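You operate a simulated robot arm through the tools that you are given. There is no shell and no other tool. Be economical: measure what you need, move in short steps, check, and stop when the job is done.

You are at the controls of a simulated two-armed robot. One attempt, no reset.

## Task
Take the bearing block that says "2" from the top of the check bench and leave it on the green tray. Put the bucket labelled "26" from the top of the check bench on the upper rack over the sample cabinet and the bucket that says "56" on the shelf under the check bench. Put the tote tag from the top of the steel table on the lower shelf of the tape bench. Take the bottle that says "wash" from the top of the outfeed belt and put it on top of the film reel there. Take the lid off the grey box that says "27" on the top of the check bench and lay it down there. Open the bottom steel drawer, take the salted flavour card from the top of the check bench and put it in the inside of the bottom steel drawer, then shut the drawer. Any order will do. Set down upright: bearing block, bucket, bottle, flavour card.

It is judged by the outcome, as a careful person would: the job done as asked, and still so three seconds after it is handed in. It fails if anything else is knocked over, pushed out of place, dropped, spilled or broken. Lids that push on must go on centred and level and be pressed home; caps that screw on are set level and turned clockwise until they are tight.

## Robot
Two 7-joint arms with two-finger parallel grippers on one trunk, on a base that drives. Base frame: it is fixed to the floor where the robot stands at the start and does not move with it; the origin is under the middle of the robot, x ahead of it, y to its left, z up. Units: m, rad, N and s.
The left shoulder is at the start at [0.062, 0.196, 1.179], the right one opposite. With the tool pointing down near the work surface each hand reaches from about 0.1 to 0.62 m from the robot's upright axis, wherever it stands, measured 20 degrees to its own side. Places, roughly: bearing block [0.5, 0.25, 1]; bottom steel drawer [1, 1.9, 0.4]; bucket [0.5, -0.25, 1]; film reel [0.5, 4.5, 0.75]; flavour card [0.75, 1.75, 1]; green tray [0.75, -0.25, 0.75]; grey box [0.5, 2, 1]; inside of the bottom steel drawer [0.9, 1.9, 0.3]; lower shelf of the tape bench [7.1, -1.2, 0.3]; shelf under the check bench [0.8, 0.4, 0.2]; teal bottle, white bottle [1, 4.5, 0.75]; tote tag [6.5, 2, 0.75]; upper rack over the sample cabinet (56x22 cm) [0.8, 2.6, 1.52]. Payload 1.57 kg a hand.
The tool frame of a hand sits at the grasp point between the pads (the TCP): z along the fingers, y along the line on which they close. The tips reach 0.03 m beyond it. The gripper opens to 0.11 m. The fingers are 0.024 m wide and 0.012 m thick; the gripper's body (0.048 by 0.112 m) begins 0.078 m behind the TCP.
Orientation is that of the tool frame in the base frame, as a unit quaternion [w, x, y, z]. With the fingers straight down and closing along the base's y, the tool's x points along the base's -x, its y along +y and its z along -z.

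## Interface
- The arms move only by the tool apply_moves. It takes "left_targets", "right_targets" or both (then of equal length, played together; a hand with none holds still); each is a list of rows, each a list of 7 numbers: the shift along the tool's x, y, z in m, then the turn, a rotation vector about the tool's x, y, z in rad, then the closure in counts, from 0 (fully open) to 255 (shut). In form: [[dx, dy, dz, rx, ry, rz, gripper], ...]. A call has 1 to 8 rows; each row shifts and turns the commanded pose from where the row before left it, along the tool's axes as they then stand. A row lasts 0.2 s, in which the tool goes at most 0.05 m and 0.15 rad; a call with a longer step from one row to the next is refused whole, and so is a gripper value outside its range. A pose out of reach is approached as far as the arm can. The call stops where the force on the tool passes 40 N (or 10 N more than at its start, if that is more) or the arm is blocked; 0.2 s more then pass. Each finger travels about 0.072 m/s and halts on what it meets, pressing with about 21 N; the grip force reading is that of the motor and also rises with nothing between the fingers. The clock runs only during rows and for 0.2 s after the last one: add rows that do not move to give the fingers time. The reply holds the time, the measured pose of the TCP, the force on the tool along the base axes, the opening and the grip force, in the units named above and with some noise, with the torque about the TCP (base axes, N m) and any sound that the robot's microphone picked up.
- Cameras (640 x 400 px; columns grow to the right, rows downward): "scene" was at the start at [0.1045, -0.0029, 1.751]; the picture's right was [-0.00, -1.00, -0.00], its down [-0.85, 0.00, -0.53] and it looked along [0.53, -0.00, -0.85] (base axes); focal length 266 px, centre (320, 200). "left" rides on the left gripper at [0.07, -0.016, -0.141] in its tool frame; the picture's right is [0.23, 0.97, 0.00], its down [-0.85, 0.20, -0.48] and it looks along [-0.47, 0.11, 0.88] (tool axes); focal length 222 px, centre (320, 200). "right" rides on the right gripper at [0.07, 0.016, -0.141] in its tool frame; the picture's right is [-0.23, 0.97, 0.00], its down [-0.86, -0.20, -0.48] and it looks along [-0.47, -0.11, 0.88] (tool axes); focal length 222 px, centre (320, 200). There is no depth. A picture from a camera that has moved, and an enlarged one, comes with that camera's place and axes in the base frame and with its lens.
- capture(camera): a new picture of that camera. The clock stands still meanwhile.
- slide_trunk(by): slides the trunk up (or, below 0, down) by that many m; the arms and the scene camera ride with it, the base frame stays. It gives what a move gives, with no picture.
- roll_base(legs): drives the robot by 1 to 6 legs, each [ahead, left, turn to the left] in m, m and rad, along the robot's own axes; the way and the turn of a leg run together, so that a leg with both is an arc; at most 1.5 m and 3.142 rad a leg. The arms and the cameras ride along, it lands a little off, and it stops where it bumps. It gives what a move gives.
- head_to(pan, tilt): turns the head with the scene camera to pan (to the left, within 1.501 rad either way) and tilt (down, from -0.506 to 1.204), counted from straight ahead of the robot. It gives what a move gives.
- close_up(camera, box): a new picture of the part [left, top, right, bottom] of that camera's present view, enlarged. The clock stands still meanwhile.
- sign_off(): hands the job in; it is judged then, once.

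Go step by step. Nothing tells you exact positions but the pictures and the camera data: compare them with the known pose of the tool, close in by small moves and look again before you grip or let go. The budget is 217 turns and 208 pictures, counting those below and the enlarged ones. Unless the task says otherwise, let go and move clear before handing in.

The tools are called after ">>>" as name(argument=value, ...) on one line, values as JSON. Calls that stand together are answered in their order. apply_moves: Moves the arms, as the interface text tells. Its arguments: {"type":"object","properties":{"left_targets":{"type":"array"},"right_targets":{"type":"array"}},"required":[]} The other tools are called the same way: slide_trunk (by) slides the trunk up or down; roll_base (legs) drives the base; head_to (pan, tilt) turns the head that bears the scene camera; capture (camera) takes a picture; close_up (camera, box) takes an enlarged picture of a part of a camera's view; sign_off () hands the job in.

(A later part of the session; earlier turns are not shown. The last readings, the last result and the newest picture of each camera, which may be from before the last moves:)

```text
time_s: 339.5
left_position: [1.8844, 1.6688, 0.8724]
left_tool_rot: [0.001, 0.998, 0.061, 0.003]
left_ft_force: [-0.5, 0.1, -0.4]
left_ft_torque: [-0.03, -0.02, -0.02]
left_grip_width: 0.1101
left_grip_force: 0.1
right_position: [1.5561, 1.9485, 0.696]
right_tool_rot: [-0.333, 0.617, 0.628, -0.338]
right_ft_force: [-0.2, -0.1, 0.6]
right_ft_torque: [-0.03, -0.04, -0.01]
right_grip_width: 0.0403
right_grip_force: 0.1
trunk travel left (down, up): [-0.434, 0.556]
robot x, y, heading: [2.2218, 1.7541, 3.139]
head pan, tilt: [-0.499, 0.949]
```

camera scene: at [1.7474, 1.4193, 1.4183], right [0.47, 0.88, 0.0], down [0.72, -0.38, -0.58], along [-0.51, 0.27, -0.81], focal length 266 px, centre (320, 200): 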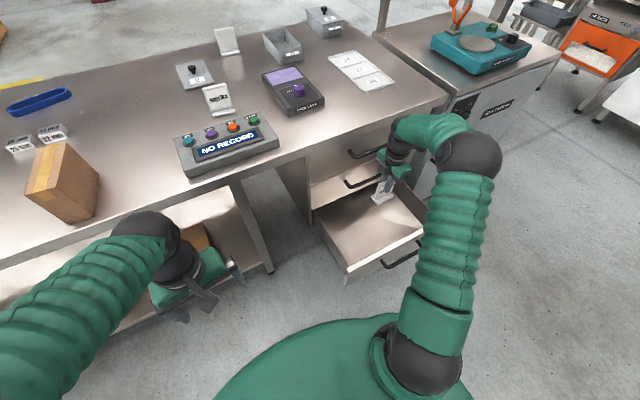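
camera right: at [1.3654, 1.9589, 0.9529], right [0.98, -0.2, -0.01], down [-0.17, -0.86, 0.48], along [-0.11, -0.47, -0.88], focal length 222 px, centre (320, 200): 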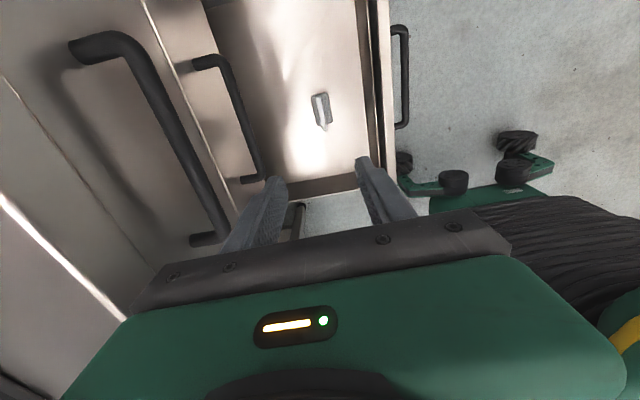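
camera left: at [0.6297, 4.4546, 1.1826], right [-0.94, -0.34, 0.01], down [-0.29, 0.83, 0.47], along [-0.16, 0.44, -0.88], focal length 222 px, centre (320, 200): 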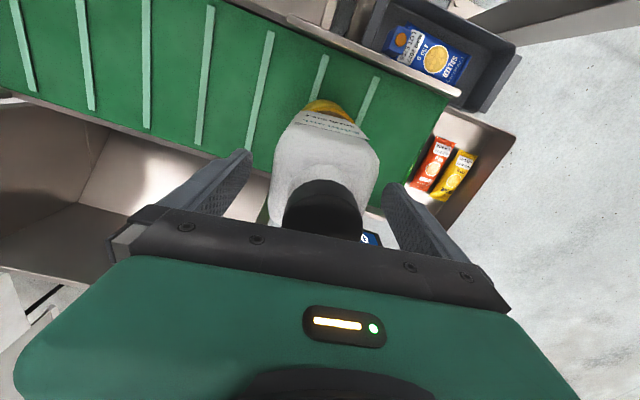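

>>> roll_base(legs=[[-0.065, 0, 0.003]])

>>> slide_trunk(by=-0.215)

>>> capture(camera="right")

```text
time_s: 340.4
left_position: [1.9535, 1.6686, 0.8734]
left_tool_rot: [0.002, 0.998, 0.063, 0.001]
left_ft_force: [0.4, -0.1, 0.3]
left_ft_torque: [0.0, 0.05, -0.02]
left_grip_width: 0.1098
left_grip_force: 0.1
right_position: [1.6214, 1.9456, 0.6968]
right_tool_rot: [-0.332, 0.616, 0.629, -0.338]
right_ft_force: [-0.9, 0.4, 0.8]
right_ft_torque: [0.01, -0.03, -0.03]
right_grip_width: 0.0402
right_grip_force: 0.2
trunk travel left (down, up): [-0.434, 0.556]
robot x, y, heading: [2.2863, 1.753, -3.14]
head pan, tilt: [-0.499, 0.949]
```

```text
time_s: 342.7
left_position: [1.9529, 1.669, 0.6569]
left_tool_rot: [0.001, 0.998, 0.062, 0.002]
left_ft_force: [0.3, 0.4, 0.6]
left_ft_torque: [-0.02, 0.03, 0.0]
left_grip_width: 0.1099
left_grip_force: 0.1
right_position: [1.6221, 1.9463, 0.482]
right_tool_rot: [-0.332, 0.616, 0.63, -0.338]
right_ft_force: [0.3, -0.4, 0.2]
right_ft_torque: [0.02, 0.01, -0.02]
right_grip_width: 0.04
right_grip_force: 0.1
trunk travel left (down, up): [-0.219, 0.771]
robot x, y, heading: [2.2858, 1.7514, -3.14]
head pan, tilt: [-0.499, 0.949]
```

```text
46 pictures are left
camera right: at [1.7472, 2.0176, 0.5459], right [0.54, -0.21, -0.81], down [0.31, -0.85, 0.43], along [-0.78, -0.48, -0.39], focal length 222 px, centre (320, 200)
```

right: 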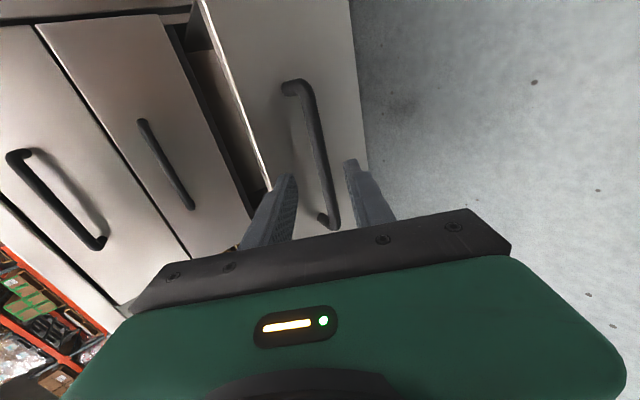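

Aligned with the bar. Advance along the fingers, close on it.

>>> apply_moves(right_targets=[[0, 0, 0.035, 0, 0, 0, 162], [0, 0, 0.035, 0, 0, 0, 162], [0, 0, 0.03, 0, 0, 0, 162], [0, 0, 0, 0, 0, 0, 255], [0, 0, 0, 0, 0, 0, 255], [0, 0, 0, 0, 0, 0, 255]])

```text
time_s: 344.1
left_position: [1.9527, 1.6673, 0.6586]
left_tool_rot: [0.001, 0.998, 0.063, 0.001]
left_ft_force: [-0.6, -0.3, -0.8]
left_ft_torque: [-0.01, 0.02, 0.01]
left_grip_width: 0.1101
left_grip_force: 0.0
right_position: [1.5366, 1.9442, 0.4276]
right_tool_rot: [-0.333, 0.616, 0.628, -0.339]
right_ft_force: [-2.6, 0.0, 5.3]
right_ft_torque: [-0.76, 0.09, -0.33]
right_grip_width: 0.0157
right_grip_force: 31.7
trunk travel left (down, up): [-0.219, 0.771]
robot x, y, heading: [2.2828, 1.753, -3.139]
head pan, tilt: [-0.499, 0.949]
```

Gripped. Push the drawer in by driving ahead gently in stages.

>>> roll_base(legs=[[0.1, 0, 0]])

>>> roll_base(legs=[[0.1, 0, 0]])

>>> close_up(camera="scene", box=[280, 60, 480, 240])

```text
time_s: 345.3
left_position: [1.8551, 1.6678, 0.6579]
left_tool_rot: [0.001, 0.998, 0.063, 0.002]
left_ft_force: [0.4, 0.2, -0.3]
left_ft_torque: [0.02, -0.03, -0.02]
left_grip_width: 0.1101
left_grip_force: 0.0
right_position: [1.4399, 1.9442, 0.4263]
right_tool_rot: [-0.333, 0.616, 0.629, -0.339]
right_ft_force: [-2.3, 0.1, 7.1]
right_ft_torque: [-0.63, -0.02, -0.45]
right_grip_width: 0.0159
right_grip_force: 31.0
trunk travel left (down, up): [-0.219, 0.771]
robot x, y, heading: [2.1884, 1.7517, -3.14]
head pan, tilt: [-0.499, 0.949]
```

```text
time_s: 346.4
left_position: [1.7571, 1.6674, 0.6578]
left_tool_rot: [-0.001, 0.998, 0.062, 0.001]
left_ft_force: [0.5, 0.3, -0.1]
left_ft_torque: [0.02, -0.05, -0.03]
left_grip_width: 0.1099
left_grip_force: 0.2
right_position: [1.3421, 1.9432, 0.4276]
right_tool_rot: [-0.333, 0.616, 0.629, -0.339]
right_ft_force: [-1.5, -5.0, -0.8]
right_ft_torque: [-0.68, -0.02, -0.33]
right_grip_width: 0.0161
right_grip_force: 31.1
trunk travel left (down, up): [-0.219, 0.771]
robot x, y, heading: [2.0862, 1.7508, -3.143]
head pan, tilt: [-0.499, 0.949]
```

```text
2.22 times, centred on (380, 150) of scene
camera zoom: at [1.9937, 1.785, 1.1993], right [0.48, 0.88, 0.0], down [0.72, -0.39, -0.58], along [-0.51, 0.28, -0.81], focal length 591 px, centre (187, 311)
```

zoom: 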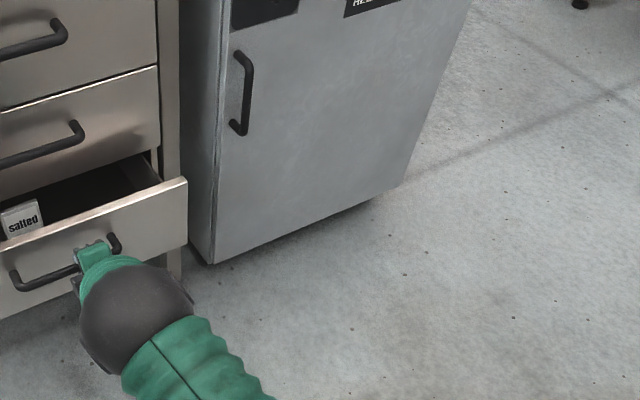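

Card still upright and low enough. Push the remaining 0.11 m.

>>> roll_base(legs=[[0.085, 0, 0]])

>>> roll_base(legs=[[0.025, 0, 0]])

>>> capture(camera="right")

```text
time_s: 347.5
left_position: [1.6708, 1.6685, 0.6585]
left_tool_rot: [0.001, 0.998, 0.062, 0.0]
left_ft_force: [0.5, 0.6, -0.1]
left_ft_torque: [-0.02, 0.03, -0.01]
left_grip_width: 0.11
left_grip_force: 0.0
right_position: [1.2549, 1.9437, 0.4272]
right_tool_rot: [-0.333, 0.615, 0.629, -0.339]
right_ft_force: [-1.5, 2.0, -5.0]
right_ft_torque: [-0.38, -0.06, -0.74]
right_grip_width: 0.0159
right_grip_force: 31.3
trunk travel left (down, up): [-0.219, 0.771]
robot x, y, heading: [2.0038, 1.7524, -3.14]
head pan, tilt: [-0.499, 0.949]
```

```text
time_s: 348.3
left_position: [1.6479, 1.6683, 0.659]
left_tool_rot: [0.001, 0.998, 0.063, 0.0]
left_ft_force: [0.3, 0.1, -0.3]
left_ft_torque: [-0.02, 0.02, -0.01]
left_grip_width: 0.1099
left_grip_force: 0.1
right_position: [1.2341, 1.9441, 0.424]
right_tool_rot: [-0.331, 0.616, 0.63, -0.338]
right_ft_force: [23.9, -2.5, -11.9]
right_ft_torque: [-0.34, -0.1, -0.88]
right_grip_width: 0.0158
right_grip_force: 31.2
trunk travel left (down, up): [-0.219, 0.771]
robot x, y, heading: [1.9782, 1.7527, -3.142]
head pan, tilt: [-0.499, 0.949]
```

```text
44 pictures are left
camera right: at [1.36, 2.0157, 0.4892], right [0.54, -0.22, -0.81], down [0.31, -0.85, 0.43], along [-0.78, -0.48, -0.4], focal length 222 px, centre (320, 200)
```

right: 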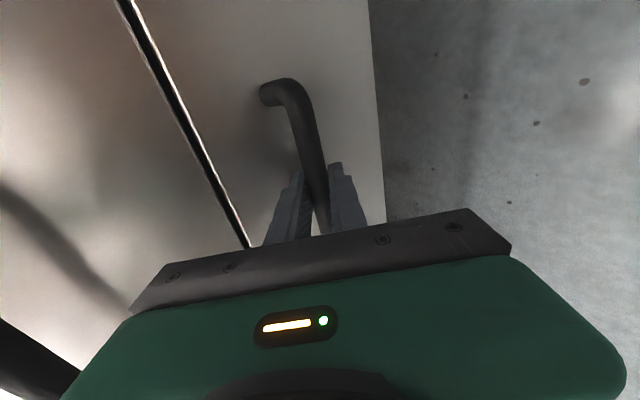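

Drawer is shut. Release, withdraw, raise, and turn to face +x to survey the way to the steel table.

>>> apply_moves(right_targets=[[0, 0, 0, 0, 0, 0, 150], [0, 0, 0, 0, 0, 0, 150], [0, 0, -0.04, 0, 0, 0, 150], [0, 0, -0.045, 0, 0, 0, 150], [0, 0, -0.045, 0, 0, 0, 150]])

>>> roll_base(legs=[[-0.25, 0, 0]])

>>> slide_trunk(by=0.4)

>>> head_to(pan=0, tilt=0.35)

>>> capture(camera="scene")

>>> roll_base(legs=[[0, 0, 3.1]])

>>> capture(camera="scene")

```text
time_s: 349.5
left_position: [1.6493, 1.6683, 0.6596]
left_tool_rot: [0.001, 0.998, 0.063, -0.002]
left_ft_force: [-0.5, -0.2, -0.1]
left_ft_torque: [0.04, 0.03, 0.01]
left_grip_width: 0.1099
left_grip_force: 0.2
right_position: [1.3407, 1.9454, 0.4994]
right_tool_rot: [-0.333, 0.616, 0.629, -0.338]
right_ft_force: [0.4, 0.5, 0.7]
right_ft_torque: [-0.02, -0.03, 0.01]
right_grip_width: 0.0455
right_grip_force: 0.1
trunk travel left (down, up): [-0.219, 0.771]
robot x, y, heading: [1.9775, 1.7499, -3.143]
head pan, tilt: [-0.499, 0.949]
```

```text
time_s: 351.3
left_position: [1.899, 1.6671, 0.6606]
left_tool_rot: [0.0, 0.998, 0.063, -0.001]
left_ft_force: [0.2, -0.4, 0.4]
left_ft_torque: [-0.04, 0.01, 0.01]
left_grip_width: 0.1102
left_grip_force: 0.0
right_position: [1.5911, 1.9459, 0.5006]
right_tool_rot: [-0.333, 0.615, 0.63, -0.338]
right_ft_force: [-0.2, -0.6, 0.6]
right_ft_torque: [-0.04, -0.06, -0.04]
right_grip_width: 0.0452
right_grip_force: 0.0
trunk travel left (down, up): [-0.219, 0.771]
robot x, y, heading: [2.2291, 1.7499, -3.137]
head pan, tilt: [-0.499, 0.949]
```

```text
time_s: 355.2
left_position: [1.8982, 1.6674, 1.0601]
left_tool_rot: [0.0, 0.998, 0.063, -0.001]
left_ft_force: [0.2, 0.0, -1.0]
left_ft_torque: [0.0, 0.01, 0.02]
left_grip_width: 0.11
left_grip_force: 0.2
right_position: [1.5899, 1.9463, 0.9011]
right_tool_rot: [-0.332, 0.615, 0.629, -0.339]
right_ft_force: [-0.2, 0.0, -0.8]
right_ft_torque: [0.03, 0.0, 0.03]
right_grip_width: 0.0455
right_grip_force: 0.1
trunk travel left (down, up): [-0.619, 0.371]
robot x, y, heading: [2.226, 1.7535, -3.139]
head pan, tilt: [-0.499, 0.949]
```

```text
time_s: 356.2
left_position: [1.8996, 1.6682, 1.061]
left_tool_rot: [0.0, 0.998, 0.062, -0.001]
left_ft_force: [-0.4, 0.4, 0.3]
left_ft_torque: [0.0, 0.02, -0.04]
left_grip_width: 0.11
left_grip_force: 0.0
right_position: [1.5901, 1.9452, 0.9004]
right_tool_rot: [-0.333, 0.616, 0.629, -0.338]
right_ft_force: [0.1, 0.5, 0.6]
right_ft_torque: [0.0, 0.0, -0.01]
right_grip_width: 0.0455
right_grip_force: 0.1
trunk travel left (down, up): [-0.619, 0.371]
robot x, y, heading: [2.2251, 1.7525, -3.14]
head pan, tilt: [0.0, 0.351]
```

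```text
43 pictures are left
camera scene: at [2.1034, 1.7507, 1.6504], right [0.0, 1.0, 0.0], down [0.35, 0.0, -0.94], along [-0.94, 0.0, -0.35], focal length 266 px, centre (320, 200)
```

scene: 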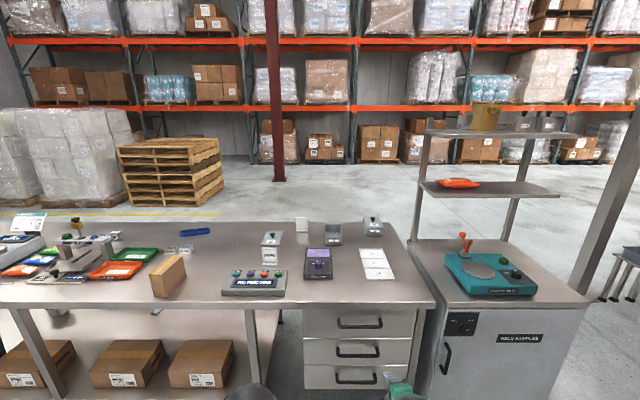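

```text
time_s: 363.6
left_position: [2.5647, 1.7849, 1.0596]
left_tool_rot: [0.0, 0.011, 1.0, 0.0]
left_ft_force: [0.0, 0.1, -0.6]
left_ft_torque: [-0.01, 0.01, 0.01]
left_grip_width: 0.11
left_grip_force: 0.2
right_position: [2.83, 1.466, 0.9009]
right_tool_rot: [0.313, -0.583, 0.66, -0.356]
right_ft_force: [0.0, 0.1, -0.4]
right_ft_torque: [-0.02, 0.0, -0.01]
right_grip_width: 0.0452
right_grip_force: 0.0
trunk travel left (down, up): [-0.619, 0.371]
robot x, y, heading: [2.2278, 1.7515, -0.144]
head pan, tilt: [0.0, 0.351]
```

```text
42 pictures are left
camera scene: at [2.3545, 1.7325, 1.6504], right [-0.14, -0.99, 0.0], down [-0.34, 0.05, -0.94], along [0.93, -0.14, -0.35], focal length 266 px, centre (320, 200)
```

scene: 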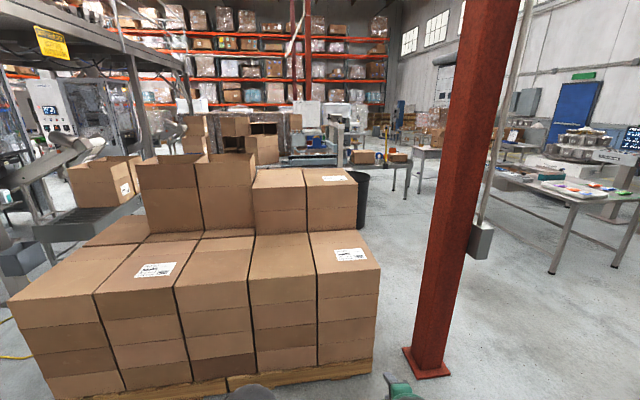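

The drawers are all shut. The pallet and red post block the direct way; I tuck the right hand and go round via y≈0.

>>> apply_moves(right_targets=[[0, 0, 0, -0.14, 0, 0, 100], [0, 0, 0, -0.14, 0, 0, 0], [0, 0, 0, -0.14, 0, 0, 0], [0, 0, 0, -0.14, 0, 0, 0], [0, 0, 0, -0.14, 0, 0, 0], [0, 0, 0, -0.14, 0, 0, 0], [0, 0, 0, -0.13, 0, 0, 0], [0, 0.03, 0, 0, 0, 0, 0]])

>>> apply_moves(right_targets=[[0, 0.045, 0, 0, 0, 0, 0], [0, 0.045, -0.01, 0, 0, 0, 0], [0, 0.045, -0.01, 0, 0, 0, 0], [0, 0.045, -0.01, 0, 0, 0, 0]])

>>> roll_base(legs=[[0, 0, 0.144], [0, -1.45, 0], [0, -0.3, 0], [1.3, 0, 0]])

>>> capture(camera="scene")

```text
time_s: 365.4
left_position: [2.5614, 1.7858, 1.0625]
left_tool_rot: [0.003, 0.01, 1.0, 0.0]
left_ft_force: [-0.2, 0.3, 0.4]
left_ft_torque: [0.0, -0.07, 0.0]
left_grip_width: 0.1103
left_grip_force: 0.1
right_position: [2.7986, 1.4701, 0.9028]
right_tool_rot: [0.007, -0.661, 0.75, -0.008]
right_ft_force: [-0.1, -0.7, -0.4]
right_ft_torque: [-0.02, 0.0, 0.03]
right_grip_width: 0.1101
right_grip_force: 0.0
trunk travel left (down, up): [-0.619, 0.371]
robot x, y, heading: [2.2275, 1.7505, -0.147]
head pan, tilt: [0.0, 0.351]
```

```text
time_s: 366.4
left_position: [2.5621, 1.785, 1.0602]
left_tool_rot: [0.003, 0.01, 1.0, 0.0]
left_ft_force: [0.4, 0.2, -0.1]
left_ft_torque: [-0.01, -0.01, -0.01]
left_grip_width: 0.1101
left_grip_force: 0.2
right_position: [2.6193, 1.4929, 0.9286]
right_tool_rot: [0.006, -0.661, 0.75, -0.009]
right_ft_force: [-0.3, 0.2, 0.1]
right_ft_torque: [0.03, -0.03, -0.02]
right_grip_width: 0.1102
right_grip_force: 0.0
trunk travel left (down, up): [-0.619, 0.371]
robot x, y, heading: [2.2253, 1.7533, -0.144]
head pan, tilt: [0.0, 0.351]
```

```text
time_s: 382.1
left_position: [3.8179, 0.0545, 1.0595]
left_tool_rot: [0.001, -0.068, 0.998, 0.001]
left_ft_force: [-0.1, -0.5, 0.6]
left_ft_torque: [0.0, 0.03, 0.04]
left_grip_width: 0.1103
left_grip_force: 0.1
right_position: [3.9199, -0.2252, 0.9282]
right_tool_rot: [-0.006, 0.718, -0.696, 0.007]
right_ft_force: [-0.6, -0.1, 0.5]
right_ft_torque: [0.02, 0.02, 0.01]
right_grip_width: 0.1099
right_grip_force: 0.1
trunk travel left (down, up): [-0.619, 0.371]
robot x, y, heading: [3.4906, -0.0307, 0.013]
head pan, tilt: [0.0, 0.351]
```

```text
41 pictures are left
camera scene: at [3.6185, -0.0315, 1.6505], right [0.01, -1.0, 0.0], down [-0.34, 0.0, -0.94], along [0.94, 0.01, -0.34], focal length 266 px, centre (320, 200)
```

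scene: 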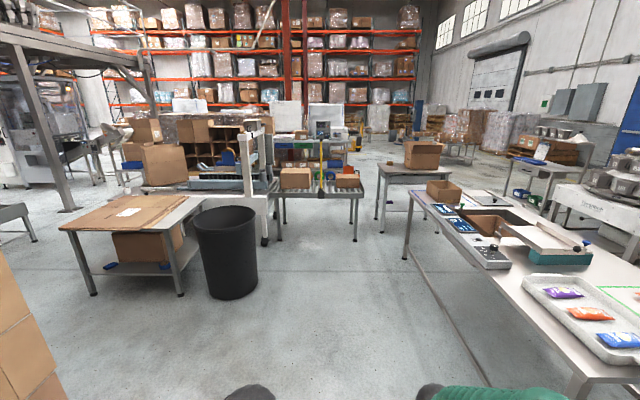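

>>> close_up(camera="scene", box=[50, 100, 290, 310])

>>> close_up(camera="scene", box=[350, 110, 580, 280])

```text
1.90 times, centred on (170, 205) of scene
camera zoom: at [3.6185, -0.0315, 1.6505], right [0.01, -1.0, 0.0], down [-0.34, 0.0, -0.94], along [0.94, 0.01, -0.34], focal length 507 px, centre (606, 190)
```

zoom: 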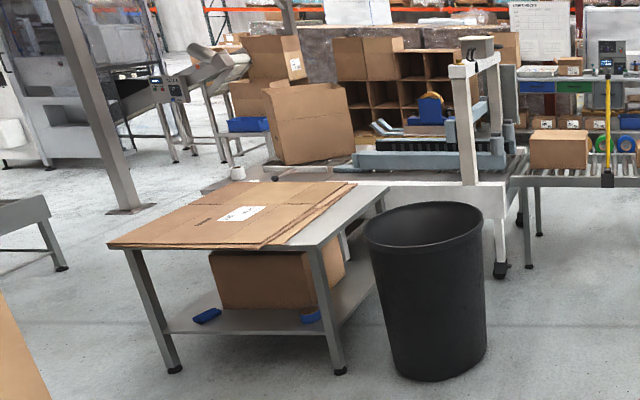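

```text
2.35 times, centred on (465, 195) of scene
camera zoom: at [3.6185, -0.0315, 1.6505], right [0.01, -1.0, 0.0], down [-0.34, 0.0, -0.94], along [0.94, 0.01, -0.34], focal length 626 px, centre (-21, 212)
```

zoom: 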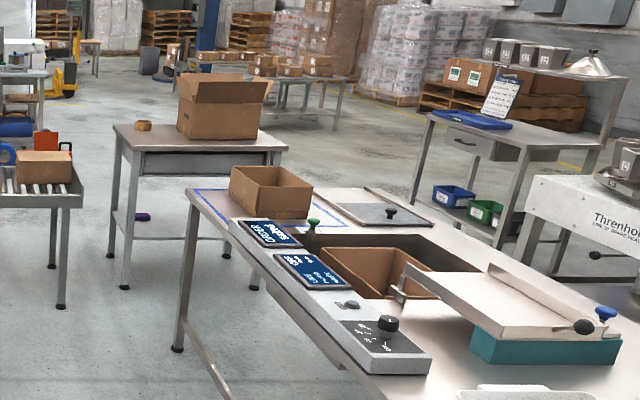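

The tape bench is the table with the box and tape roll near (7.1, -1.0). The steel table (with cardboard) is at left ahead. I move closer, raise the head, and look for the tote tag.

>>> roll_base(legs=[[1.25, 0.25, 0]])

>>> slide_trunk(by=0.36)

>>> head_to(pan=0.85, tilt=0.45)

>>> capture(camera="scene")

```text
time_s: 388.5
left_position: [5.0672, 0.3516, 1.0606]
left_tool_rot: [0.002, -0.086, 0.996, 0.001]
left_ft_force: [0.7, -0.5, -0.4]
left_ft_torque: [0.0, 0.01, -0.02]
left_grip_width: 0.11
left_grip_force: 0.1
right_position: [5.1799, 0.0764, 0.9281]
right_tool_rot: [-0.006, 0.73, -0.684, 0.007]
right_ft_force: [0.6, 0.2, 0.4]
right_ft_torque: [0.0, 0.0, 0.02]
right_grip_width: 0.1098
right_grip_force: 0.1
trunk travel left (down, up): [-0.619, 0.371]
robot x, y, heading: [4.7434, 0.2528, 0.049]
head pan, tilt: [0.0, 0.351]
```

```text
time_s: 392.0
left_position: [5.0678, 0.3523, 1.4208]
left_tool_rot: [0.002, -0.086, 0.996, 0.0]
left_ft_force: [-0.1, 0.0, -0.1]
left_ft_torque: [0.0, 0.01, 0.0]
left_grip_width: 0.1101
left_grip_force: 0.2
right_position: [5.1806, 0.0763, 1.2871]
right_tool_rot: [-0.008, 0.731, -0.683, 0.008]
right_ft_force: [0.8, 0.0, 0.0]
right_ft_torque: [0.0, 0.02, -0.01]
right_grip_width: 0.11
right_grip_force: 0.1
trunk travel left (down, up): [-0.979, 0.011]
robot x, y, heading: [4.7423, 0.2549, 0.046]
head pan, tilt: [0.0, 0.351]
```

```text
time_s: 393.2
left_position: [5.0679, 0.3517, 1.4201]
left_tool_rot: [0.002, -0.086, 0.996, 0.0]
left_ft_force: [-0.3, 0.2, 0.0]
left_ft_torque: [0.01, 0.0, 0.0]
left_grip_width: 0.1099
left_grip_force: 0.1
right_position: [5.1801, 0.0754, 1.2882]
right_tool_rot: [-0.007, 0.73, -0.683, 0.008]
right_ft_force: [0.6, -0.3, 0.6]
right_ft_torque: [0.0, 0.01, 0.01]
right_grip_width: 0.1098
right_grip_force: 0.0
trunk travel left (down, up): [-0.979, 0.011]
robot x, y, heading: [4.7449, 0.2571, 0.045]
head pan, tilt: [0.85, 0.45]
```

```text
38 pictures are left
camera scene: at [4.8371, 0.3263, 2.0014], right [0.78, -0.62, 0.0], down [-0.27, -0.34, -0.9], along [0.56, 0.7, -0.44], focal length 266 px, centre (320, 200)
```

scene: 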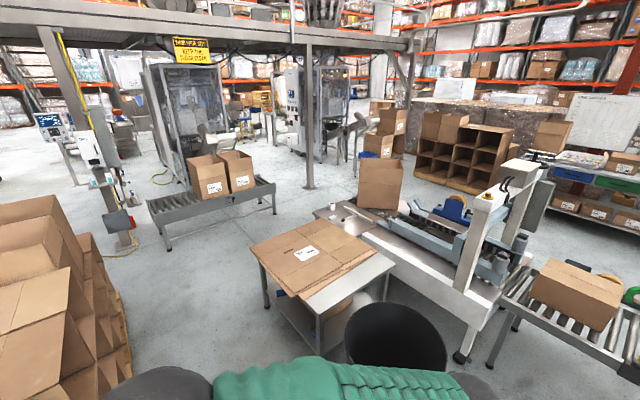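

>>> close_up(camera="scene", box=[240, 180, 440, 320])

```text
2.86 times, centred on (340, 250) of scene
camera zoom: at [4.8371, 0.3263, 2.0014], right [0.78, -0.62, 0.0], down [-0.27, -0.34, -0.9], along [0.56, 0.7, -0.44], focal length 760 px, centre (263, 57)
```

zoom: 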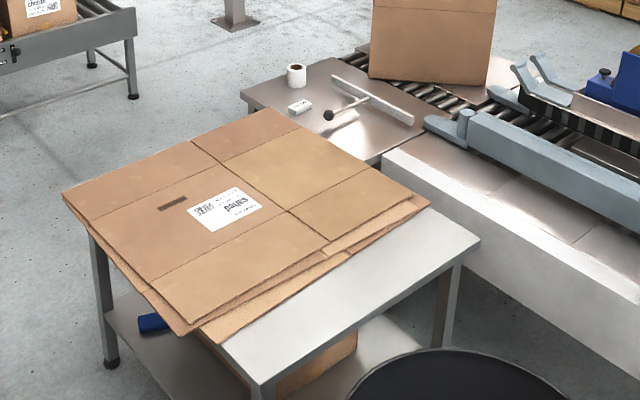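

The tote tag is the small white tag at ≈(6.29, 1.95) on the steel table behind the cardboard table; it is reachable from the +y side. I drive round: x≈5.08, north to y≈2.65, then east.

>>> roll_base(legs=[[0.34, 0, 0], [0, 0, 1.526], [1.2, 0, 0], [1.2, 0, 0]])

>>> head_to(pan=-0.9, tilt=0.5)

>>> capture(camera="scene")

```text
time_s: 410.6
left_position: [4.9069, 2.9955, 1.4209]
left_tool_rot: [-0.001, 0.765, -0.644, -0.002]
left_ft_force: [-0.5, -0.2, 0.3]
left_ft_torque: [-0.02, -0.01, -0.02]
left_grip_width: 0.1101
left_grip_force: 0.0
right_position: [5.1813, 3.1087, 1.2882]
right_tool_rot: [-0.011, 0.999, 0.033, 0.001]
right_ft_force: [-0.7, -0.2, -0.3]
right_ft_torque: [0.02, -0.01, 0.01]
right_grip_width: 0.1099
right_grip_force: 0.1
trunk travel left (down, up): [-0.979, 0.011]
robot x, y, heading: [5.0026, 2.6779, 1.616]
head pan, tilt: [0.85, 0.45]
```

```text
time_s: 412.3
left_position: [4.9069, 2.9962, 1.4216]
left_tool_rot: [-0.001, 0.765, -0.644, -0.002]
left_ft_force: [-0.2, -0.9, 0.2]
left_ft_torque: [-0.03, -0.02, 0.0]
left_grip_width: 0.11
left_grip_force: 0.1
right_position: [5.1822, 3.1101, 1.2876]
right_tool_rot: [-0.011, 0.999, 0.034, 0.0]
right_ft_force: [-0.1, -0.5, 0.7]
right_ft_torque: [0.04, -0.01, -0.03]
right_grip_width: 0.1099
right_grip_force: 0.0
trunk travel left (down, up): [-0.979, 0.011]
robot x, y, heading: [5.004, 2.676, 1.619]
head pan, tilt: [-0.901, 0.499]
```

```text
36 pictures are left
camera scene: at [5.0739, 2.768, 1.9968], right [0.66, -0.75, 0.0], down [-0.36, -0.32, -0.88], along [0.66, 0.58, -0.48], focal length 266 px, centre (320, 200)
```

scene: 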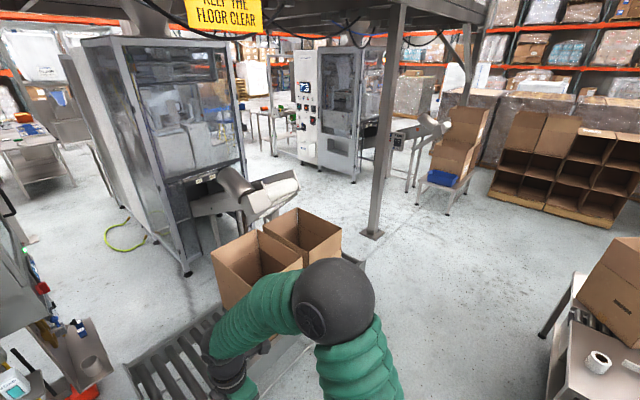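

Clear here. Strafe east 1.2 m and turn round to face the steel table.

>>> roll_base(legs=[[0, -1.2, 0], [0, 0, 3.093]])

>>> slide_trunk(by=-0.3)

>>> head_to(pan=0, tilt=0.8)

>>> capture(camera="scene")

```text
time_s: 425.8
left_position: [6.3022, 2.4054, 1.4211]
left_tool_rot: [0.002, 0.66, 0.751, 0.0]
left_ft_force: [0.7, 0.2, 0.1]
left_ft_torque: [-0.02, 0.01, 0.02]
left_grip_width: 0.1101
left_grip_force: 0.0
right_position: [6.0227, 2.3046, 1.2887]
right_tool_rot: [0.0, -0.012, 1.0, -0.011]
right_ft_force: [-0.3, -0.3, 0.4]
right_ft_torque: [-0.01, 0.0, 0.0]
right_grip_width: 0.11
right_grip_force: 0.1
trunk travel left (down, up): [-0.979, 0.011]
robot x, y, heading: [6.2174, 2.732, -1.567]
head pan, tilt: [-0.901, 0.499]
```

```text
time_s: 428.8
left_position: [6.3025, 2.4052, 1.1208]
left_tool_rot: [0.003, 0.66, 0.751, -0.002]
left_ft_force: [0.6, -0.3, 0.8]
left_ft_torque: [0.03, -0.01, 0.03]
left_grip_width: 0.1099
left_grip_force: 0.0
right_position: [6.0222, 2.3054, 0.9883]
right_tool_rot: [-0.001, -0.013, 1.0, -0.01]
right_ft_force: [0.9, 0.2, 1.1]
right_ft_torque: [-0.02, -0.01, 0.01]
right_grip_width: 0.1099
right_grip_force: 0.1
trunk travel left (down, up): [-0.679, 0.311]
robot x, y, heading: [6.2199, 2.7312, -1.569]
head pan, tilt: [-0.901, 0.499]
```

```text
time_s: 429.9
left_position: [6.3028, 2.4063, 1.1211]
left_tool_rot: [0.001, 0.66, 0.751, -0.002]
left_ft_force: [-0.5, -0.2, 0.1]
left_ft_torque: [0.01, 0.01, 0.02]
left_grip_width: 0.1099
left_grip_force: 0.1
right_position: [6.0225, 2.3048, 0.989]
right_tool_rot: [-0.001, -0.012, 1.0, -0.01]
right_ft_force: [0.1, -0.2, 0.1]
right_ft_torque: [0.0, 0.01, 0.03]
right_grip_width: 0.1099
right_grip_force: 0.2
trunk travel left (down, up): [-0.679, 0.311]
robot x, y, heading: [6.2164, 2.7301, -1.564]
head pan, tilt: [0.0, 0.799]
```

```text
35 pictures are left
camera scene: at [6.2207, 2.6172, 1.6709], right [-1.0, 0.0, 0.0], down [0.0, 0.72, -0.7], along [0.0, -0.7, -0.72], focal length 266 px, centre (320, 200)
```

scene: 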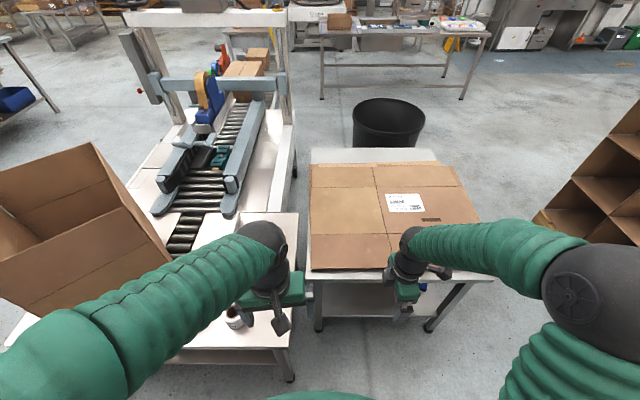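

>>> capture(camera="left")

```text
34 pictures are left
camera left: at [6.2764, 2.4746, 1.2616], right [0.94, 0.35, 0.0], down [0.31, -0.82, 0.48], along [0.17, -0.45, -0.88], focal length 222 px, centre (320, 200)
```

left: 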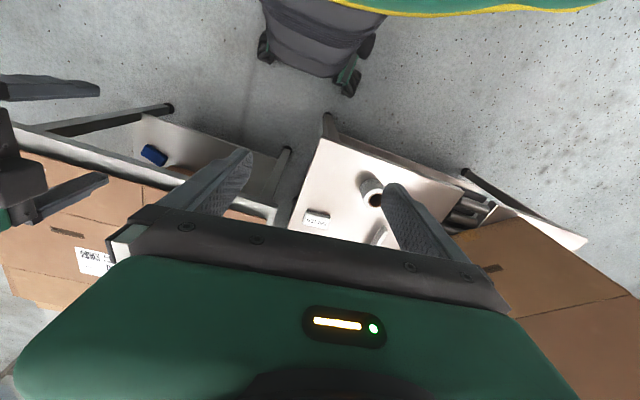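

>>> close_up(camera="left", box=[280, 130, 420, 250])

```text
3.33 times, centred on (350, 190) of left
camera zoom: at [6.2764, 2.4746, 1.2616], right [0.94, 0.35, 0.0], down [0.31, -0.82, 0.48], along [0.17, -0.45, -0.88], focal length 740 px, centre (220, 233)
```

zoom: 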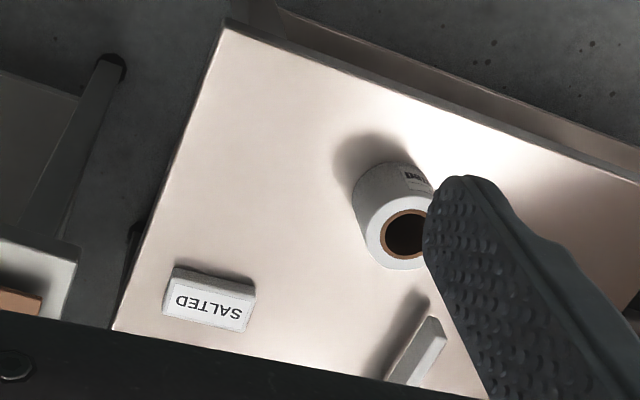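

The tote tag is a small block marked SALTED, ≈(6.38, 2.17). I'll grip it by its ends with a hand pitched ~45°, so it can later be laid flat on the low shelf. First extend and pitch the left hand at height.

>>> apply_moves(left_targets=[[-0.042, 0.014, 0.01, 0, 0, 0, 0], [-0.042, 0.014, 0.01, 0, 0, 0, 0], [-0.042, 0.014, 0.01, 0, 0, 0, 0], [-0.042, 0.014, 0.01, 0, 0, 0, 0], [-0.042, 0.014, 0.01, 0, 0, 0, 0], [-0.042, 0.014, 0.01, 0, 0, 0, 0], [-0.03, 0.014, 0.01, 0, 0, 0, 0], [0, 0, 0, 0, 0, 0, 0]])

>>> apply_moves(left_targets=[[0, 0, 0, 0, -0.14, 0, 0], [0, 0, 0, 0, -0.14, 0, 0], [0, 0, 0, 0, -0.14, 0, 0], [0, 0, 0, 0, -0.14, 0, 0], [0, 0, 0, 0, -0.14, 0, 0], [0, 0, 0, 0, -0.085, 0, 0], [0, 0, 0, 0, 0, 0, 0]])

>>> capture(camera="left")

>>> capture(camera="scene")

```text
time_s: 431.8
left_position: [6.4365, 2.1372, 1.0547]
left_tool_rot: [0.002, 0.66, 0.751, -0.001]
left_ft_force: [0.1, 0.0, -0.2]
left_ft_torque: [-0.01, 0.02, 0.0]
left_grip_width: 0.11
left_grip_force: 0.1
right_position: [6.0229, 2.3056, 0.9886]
right_tool_rot: [0.0, -0.012, 1.0, -0.01]
right_ft_force: [0.4, 0.4, 0.7]
right_ft_torque: [-0.04, -0.03, -0.02]
right_grip_width: 0.11
right_grip_force: 0.0
trunk travel left (down, up): [-0.679, 0.311]
robot x, y, heading: [6.2164, 2.7282, -1.567]
head pan, tilt: [0.0, 0.799]
```

```text
time_s: 433.4
left_position: [6.4369, 2.139, 1.0541]
left_tool_rot: [0.289, 0.61, 0.693, -0.255]
left_ft_force: [1.0, -0.6, -0.1]
left_ft_torque: [-0.01, 0.0, 0.03]
left_grip_width: 0.11
left_grip_force: 0.0
right_position: [6.0237, 2.3057, 0.9874]
right_tool_rot: [-0.001, -0.013, 1.0, -0.011]
right_ft_force: [-0.4, 0.4, 1.5]
right_ft_torque: [0.02, -0.01, 0.02]
right_grip_width: 0.1098
right_grip_force: 0.1
trunk travel left (down, up): [-0.679, 0.311]
robot x, y, heading: [6.2164, 2.7314, -1.573]
head pan, tilt: [0.0, 0.799]
```

```text
32 pictures are left
camera left: at [6.4004, 2.2858, 1.1021], right [0.95, 0.28, -0.16], down [0.23, -0.23, 0.94], along [0.23, -0.93, -0.29], focal length 222 px, centre (320, 200)
```

left: 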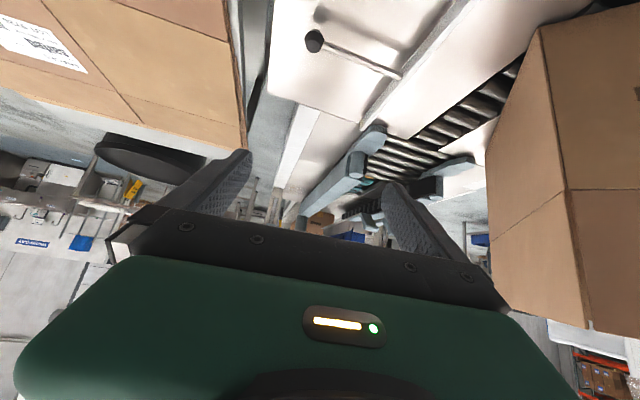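

```text
31 pictures are left
camera scene: at [6.2212, 2.6162, 1.6708], right [-1.0, -0.01, 0.0], down [0.0, 0.72, -0.7], along [0.0, -0.7, -0.72], focal length 266 px, centre (320, 200)
```

scene: 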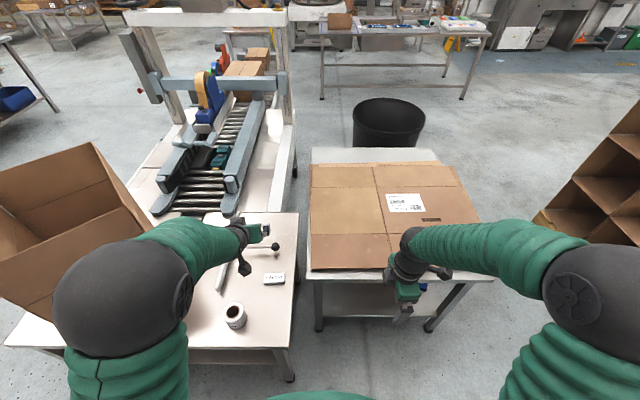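

Tag ≈(6.41, 2.075) if the table is at z≈0.64. I shift the hand and lower with the trunk to well above it, then look again.

>>> apply_moves(left_targets=[[-0.015, -0.0153, 0.015, 0, 0, 0, 0], [-0.015, -0.0153, 0.015, 0, 0, 0, 0], [0, 0, 0, 0, 0, 0, 0]])

>>> slide_trunk(by=-0.27)

>>> capture(camera="left")

>>> close_up(camera="scene", box=[180, 160, 320, 280])

```text
time_s: 434.1
left_position: [6.4107, 2.0939, 1.0533]
left_tool_rot: [0.29, 0.609, 0.694, -0.254]
left_ft_force: [-0.4, -0.8, -0.1]
left_ft_torque: [0.02, 0.0, -0.01]
left_grip_width: 0.1102
left_grip_force: 0.0
right_position: [6.0226, 2.306, 0.9892]
right_tool_rot: [-0.001, -0.012, 1.0, -0.011]
right_ft_force: [0.3, -0.2, 0.6]
right_ft_torque: [-0.01, -0.02, 0.01]
right_grip_width: 0.1099
right_grip_force: 0.0
trunk travel left (down, up): [-0.679, 0.311]
robot x, y, heading: [6.222, 2.7282, -1.562]
head pan, tilt: [0.0, 0.799]
```

```text
time_s: 436.9
left_position: [6.4111, 2.0931, 0.7822]
left_tool_rot: [0.29, 0.609, 0.693, -0.254]
left_ft_force: [-0.1, -0.5, 0.0]
left_ft_torque: [0.03, -0.02, -0.02]
left_grip_width: 0.1101
left_grip_force: 0.1
right_position: [6.0228, 2.3051, 0.7175]
right_tool_rot: [-0.001, -0.012, 1.0, -0.011]
right_ft_force: [0.2, -0.2, -0.6]
right_ft_torque: [0.04, 0.02, 0.01]
right_grip_width: 0.1101
right_grip_force: 0.1
trunk travel left (down, up): [-0.409, 0.581]
robot x, y, heading: [6.2216, 2.7308, -1.563]
head pan, tilt: [0.0, 0.799]
```

```text
30 pictures are left
camera left: at [6.3749, 2.2401, 0.8318], right [0.95, 0.28, -0.16], down [0.23, -0.23, 0.94], along [0.23, -0.93, -0.29], focal length 222 px, centre (320, 200)
```

left: 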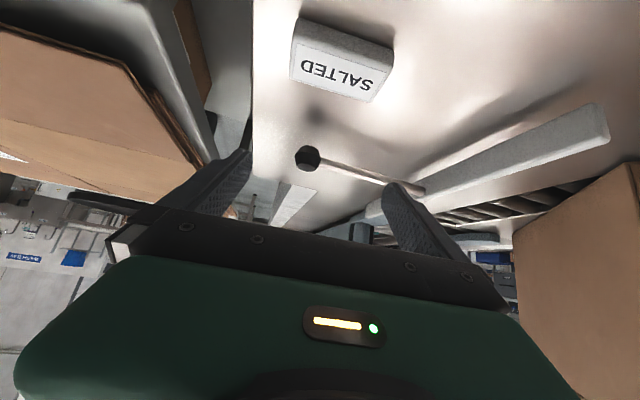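

```text
3.33 times, centred on (250, 220) of scene
camera zoom: at [6.221, 2.6168, 1.4008], right [-1.0, -0.01, 0.0], down [0.0, 0.72, -0.7], along [0.0, -0.7, -0.72], focal length 887 px, centre (553, 133)
```

zoom: 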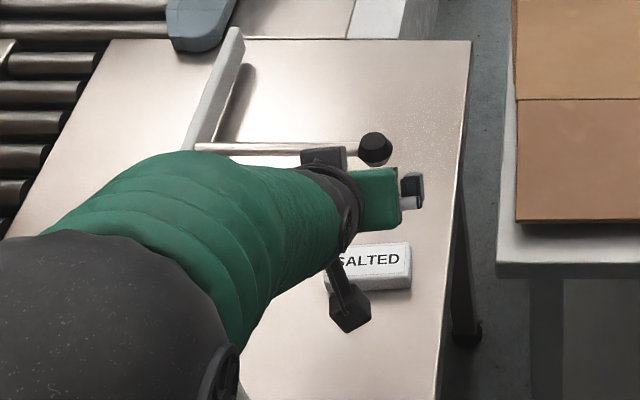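

Tag refined to ≈(6.411, 2.083), top z≈0.656 (table ≈0.635), length ≈0.086. I trim yaw, and lower to 2 cm above grasp height.

>>> apply_moves(left_targets=[[0.006, -0.001, -0.006, -0.05, 0, -0.049, 0], [0, 0, 0, 0, 0, 0, 0]])

>>> slide_trunk(by=-0.085)

>>> capture(camera="left")

```text
time_s: 437.5
left_position: [6.4082, 2.1007, 0.7823]
left_tool_rot: [0.298, 0.585, 0.715, -0.242]
left_ft_force: [0.7, -0.1, -0.1]
left_ft_torque: [0.01, 0.02, -0.01]
left_grip_width: 0.1102
left_grip_force: 0.1
right_position: [6.0216, 2.3066, 0.718]
right_tool_rot: [-0.001, -0.012, 1.0, -0.011]
right_ft_force: [0.3, 0.6, -0.3]
right_ft_torque: [0.0, 0.0, -0.02]
right_grip_width: 0.1101
right_grip_force: 0.0
trunk travel left (down, up): [-0.409, 0.581]
robot x, y, heading: [6.2204, 2.7277, -1.567]
head pan, tilt: [0.0, 0.799]
```

```text
time_s: 438.7
left_position: [6.4075, 2.1022, 0.6973]
left_tool_rot: [0.299, 0.584, 0.715, -0.242]
left_ft_force: [0.6, 0.1, -0.8]
left_ft_torque: [-0.02, -0.01, -0.01]
left_grip_width: 0.11
left_grip_force: 0.0
right_position: [6.023, 2.3046, 0.6338]
right_tool_rot: [-0.001, -0.012, 1.0, -0.01]
right_ft_force: [-0.8, -1.0, 1.1]
right_ft_torque: [0.01, -0.02, -0.01]
right_grip_width: 0.11
right_grip_force: 0.1
trunk travel left (down, up): [-0.324, 0.666]
robot x, y, heading: [6.2174, 2.7262, -1.567]
head pan, tilt: [0.0, 0.799]
```

```text
28 pictures are left
camera left: at [6.3621, 2.2459, 0.747], right [0.92, 0.35, -0.16], down [0.25, -0.22, 0.94], along [0.29, -0.91, -0.29], focal length 222 px, centre (320, 200)
```

left: 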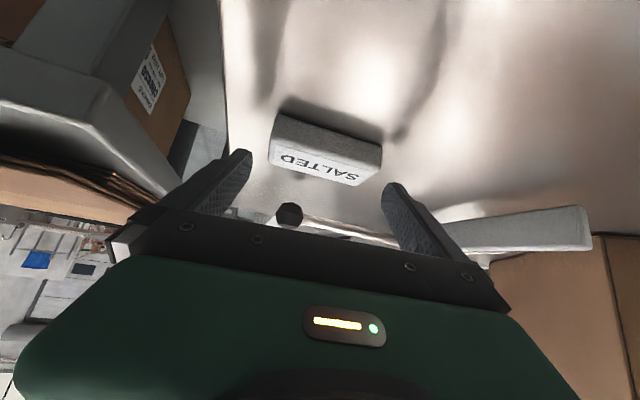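

>>> apply_moves(left_targets=[[0, 0.005, 0, 0, 0, 0, 0], [0, 0, 0, 0, 0, 0, 0]])

>>> slide_trunk(by=-0.02)

>>> close_up(camera="left", box=[200, 80, 440, 260])

```text
time_s: 439.3
left_position: [6.4133, 2.1027, 0.6965]
left_tool_rot: [0.298, 0.586, 0.714, -0.243]
left_ft_force: [0.2, -0.6, -0.4]
left_ft_torque: [0.02, 0.0, -0.03]
left_grip_width: 0.1101
left_grip_force: 0.0
right_position: [6.0225, 2.3051, 0.6334]
right_tool_rot: [-0.001, -0.013, 1.0, -0.01]
right_ft_force: [-0.2, 0.3, 0.6]
right_ft_torque: [-0.01, 0.04, 0.01]
right_grip_width: 0.1099
right_grip_force: 0.0
trunk travel left (down, up): [-0.324, 0.666]
robot x, y, heading: [6.2204, 2.7292, -1.563]
head pan, tilt: [0.0, 0.799]
```

```text
time_s: 440.0
left_position: [6.413, 2.1022, 0.6797]
left_tool_rot: [0.3, 0.584, 0.714, -0.245]
left_ft_force: [1.3, -0.1, 12.6]
left_ft_torque: [-0.14, 0.03, -0.05]
left_grip_width: 0.1094
left_grip_force: 0.0
right_position: [6.0224, 2.3064, 0.6144]
right_tool_rot: [-0.001, -0.012, 1.0, -0.012]
right_ft_force: [0.1, -0.6, 0.0]
right_ft_torque: [-0.03, -0.04, 0.02]
right_grip_width: 0.11
right_grip_force: 0.1
trunk travel left (down, up): [-0.304, 0.686]
robot x, y, heading: [6.2201, 2.7335, -1.564]
head pan, tilt: [0.0, 0.799]
```

```text
2.22 times, centred on (320, 170) of left
camera zoom: at [6.3667, 2.2471, 0.7283], right [0.92, 0.35, -0.16], down [0.25, -0.21, 0.95], along [0.3, -0.91, -0.28], focal length 494 px, centre (320, 267)
```

zoom: 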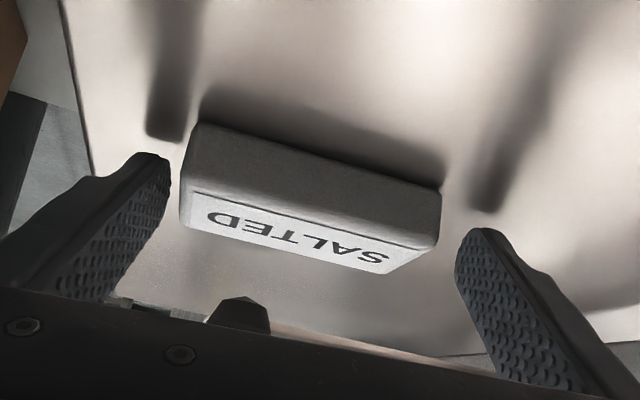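

Fingertips touch the table beside the tag. Raise 3 mm, close, and lift.

>>> slide_trunk(by=0.004)

>>> apply_moves(left_targets=[[0, 0, 0, 0, 0, 0, 255], [0, 0, 0, 0, 0, 0, 255], [0, 0, 0, 0, 0, 0, 255], [0, 0, 0, 0, 0, 0, 255]])

>>> slide_trunk(by=0.1)

>>> close_up(camera="left", box=[200, 80, 440, 260])

```text
time_s: 440.5
left_position: [6.4125, 2.104, 0.6799]
left_tool_rot: [0.296, 0.586, 0.714, -0.243]
left_ft_force: [0.0, -0.4, 1.5]
left_ft_torque: [-0.04, 0.07, 0.08]
left_grip_width: 0.11
left_grip_force: 0.1
right_position: [6.023, 2.305, 0.6169]
right_tool_rot: [-0.001, -0.012, 1.0, -0.01]
right_ft_force: [0.1, -0.3, -1.0]
right_ft_torque: [0.0, 0.01, -0.02]
right_grip_width: 0.1099
right_grip_force: 0.2
trunk travel left (down, up): [-0.308, 0.682]
robot x, y, heading: [6.2203, 2.7285, -1.564]
head pan, tilt: [0.0, 0.799]
```

```text
time_s: 441.5
left_position: [6.4142, 2.1027, 0.6803]
left_tool_rot: [0.298, 0.585, 0.714, -0.243]
left_ft_force: [1.0, -0.1, -0.4]
left_ft_torque: [0.01, -0.01, 0.02]
left_grip_width: 0.084
left_grip_force: 20.6
right_position: [6.023, 2.3047, 0.6179]
right_tool_rot: [-0.001, -0.012, 1.0, -0.01]
right_ft_force: [-0.9, 0.3, 0.3]
right_ft_torque: [0.01, 0.04, -0.02]
right_grip_width: 0.1098
right_grip_force: 0.0
trunk travel left (down, up): [-0.308, 0.682]
robot x, y, heading: [6.2157, 2.7331, -1.565]
head pan, tilt: [0.0, 0.799]
```

```text
time_s: 442.8
left_position: [6.4145, 2.1029, 0.78]
left_tool_rot: [0.298, 0.586, 0.714, -0.243]
left_ft_force: [0.0, 0.3, -0.5]
left_ft_torque: [-0.03, 0.02, 0.0]
left_grip_width: 0.0842
left_grip_force: 20.5
right_position: [6.0227, 2.3046, 0.7187]
right_tool_rot: [0.0, -0.012, 1.0, -0.01]
right_ft_force: [0.5, -0.8, 0.3]
right_ft_torque: [-0.02, -0.02, 0.07]
right_grip_width: 0.1102
right_grip_force: 0.0
trunk travel left (down, up): [-0.408, 0.582]
robot x, y, heading: [6.2198, 2.7292, -1.568]
head pan, tilt: [0.0, 0.799]
```

```text
2.22 times, centred on (320, 170) of left
camera zoom: at [6.3668, 2.2467, 0.8301], right [0.92, 0.35, -0.16], down [0.25, -0.22, 0.94], along [0.29, -0.91, -0.29], focal length 494 px, centre (320, 267)
```

zoom: 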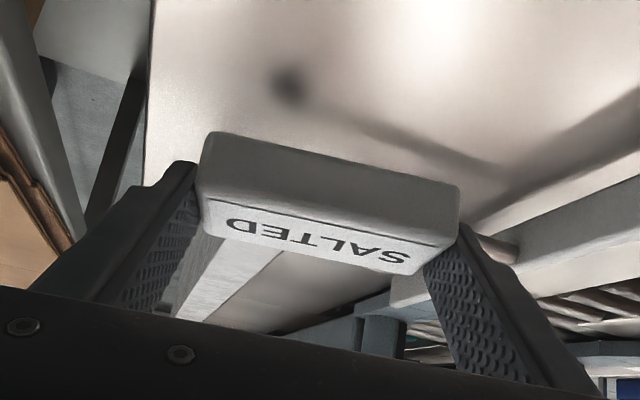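

Tag held. The tape bench is best approached from its far (+x) side, so I raise the trunk, back off and go east, then look south before driving.

>>> slide_trunk(by=0.4)

>>> roll_base(legs=[[-0.35, 0, 0], [0, 1.3, 0], [0, 0.6, 0]])

>>> head_to(pan=0, tilt=0.35)

>>> capture(camera="scene")

```text
time_s: 446.7
left_position: [6.4119, 2.1034, 1.1811]
left_tool_rot: [0.298, 0.585, 0.714, -0.243]
left_ft_force: [0.1, -0.5, -0.7]
left_ft_torque: [0.02, 0.03, 0.0]
left_grip_width: 0.0841
left_grip_force: 20.4
right_position: [6.0224, 2.304, 1.1175]
right_tool_rot: [0.0, -0.011, 1.0, -0.011]
right_ft_force: [-0.1, 0.6, 0.3]
right_ft_torque: [0.0, -0.06, -0.03]
right_grip_width: 0.11
right_grip_force: 0.0
trunk travel left (down, up): [-0.808, 0.182]
robot x, y, heading: [6.2207, 2.7311, -1.572]
head pan, tilt: [0.0, 0.799]
```

```text
time_s: 458.0
left_position: [8.2974, 2.4577, 1.1799]
left_tool_rot: [0.297, 0.589, 0.711, -0.244]
left_ft_force: [-0.1, 0.4, -0.5]
left_ft_torque: [0.03, -0.03, 0.0]
left_grip_width: 0.0839
left_grip_force: 21.3
right_position: [7.9102, 2.6643, 1.1176]
right_tool_rot: [0.001, -0.007, 1.0, -0.01]
right_ft_force: [-0.4, 0.2, -0.8]
right_ft_torque: [-0.02, 0.03, -0.01]
right_grip_width: 0.1098
right_grip_force: 0.1
trunk travel left (down, up): [-0.808, 0.182]
robot x, y, heading: [8.1103, 3.0874, -1.579]
head pan, tilt: [0.0, 0.799]
```

```text
time_s: 458.9
left_position: [8.2977, 2.4579, 1.1808]
left_tool_rot: [0.297, 0.589, 0.71, -0.245]
left_ft_force: [-0.3, -0.9, -0.8]
left_ft_torque: [0.0, 0.02, -0.03]
left_grip_width: 0.0841
left_grip_force: 20.8
right_position: [7.9096, 2.6659, 1.1188]
right_tool_rot: [0.0, -0.007, 1.0, -0.012]
right_ft_force: [-0.1, 0.1, -1.0]
right_ft_torque: [-0.01, 0.01, -0.02]
right_grip_width: 0.1101
right_grip_force: 0.1
trunk travel left (down, up): [-0.808, 0.182]
robot x, y, heading: [8.1119, 3.0902, -1.574]
head pan, tilt: [0.0, 0.351]
```

```text
25 pictures are left
camera scene: at [8.1114, 2.9603, 1.8393], right [-1.0, 0.01, 0.0], down [0.0, 0.35, -0.94], along [-0.01, -0.94, -0.35], focal length 266 px, centre (320, 200)
```

scene: 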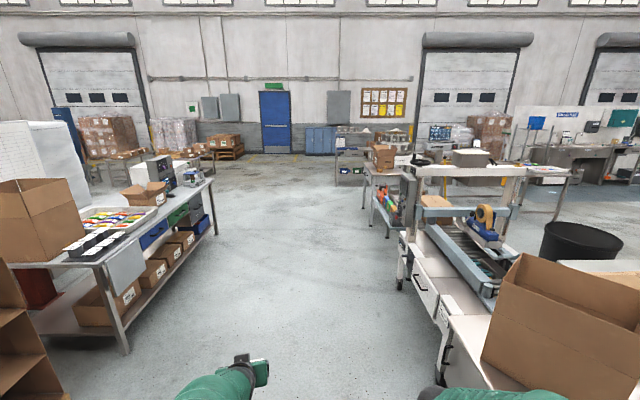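

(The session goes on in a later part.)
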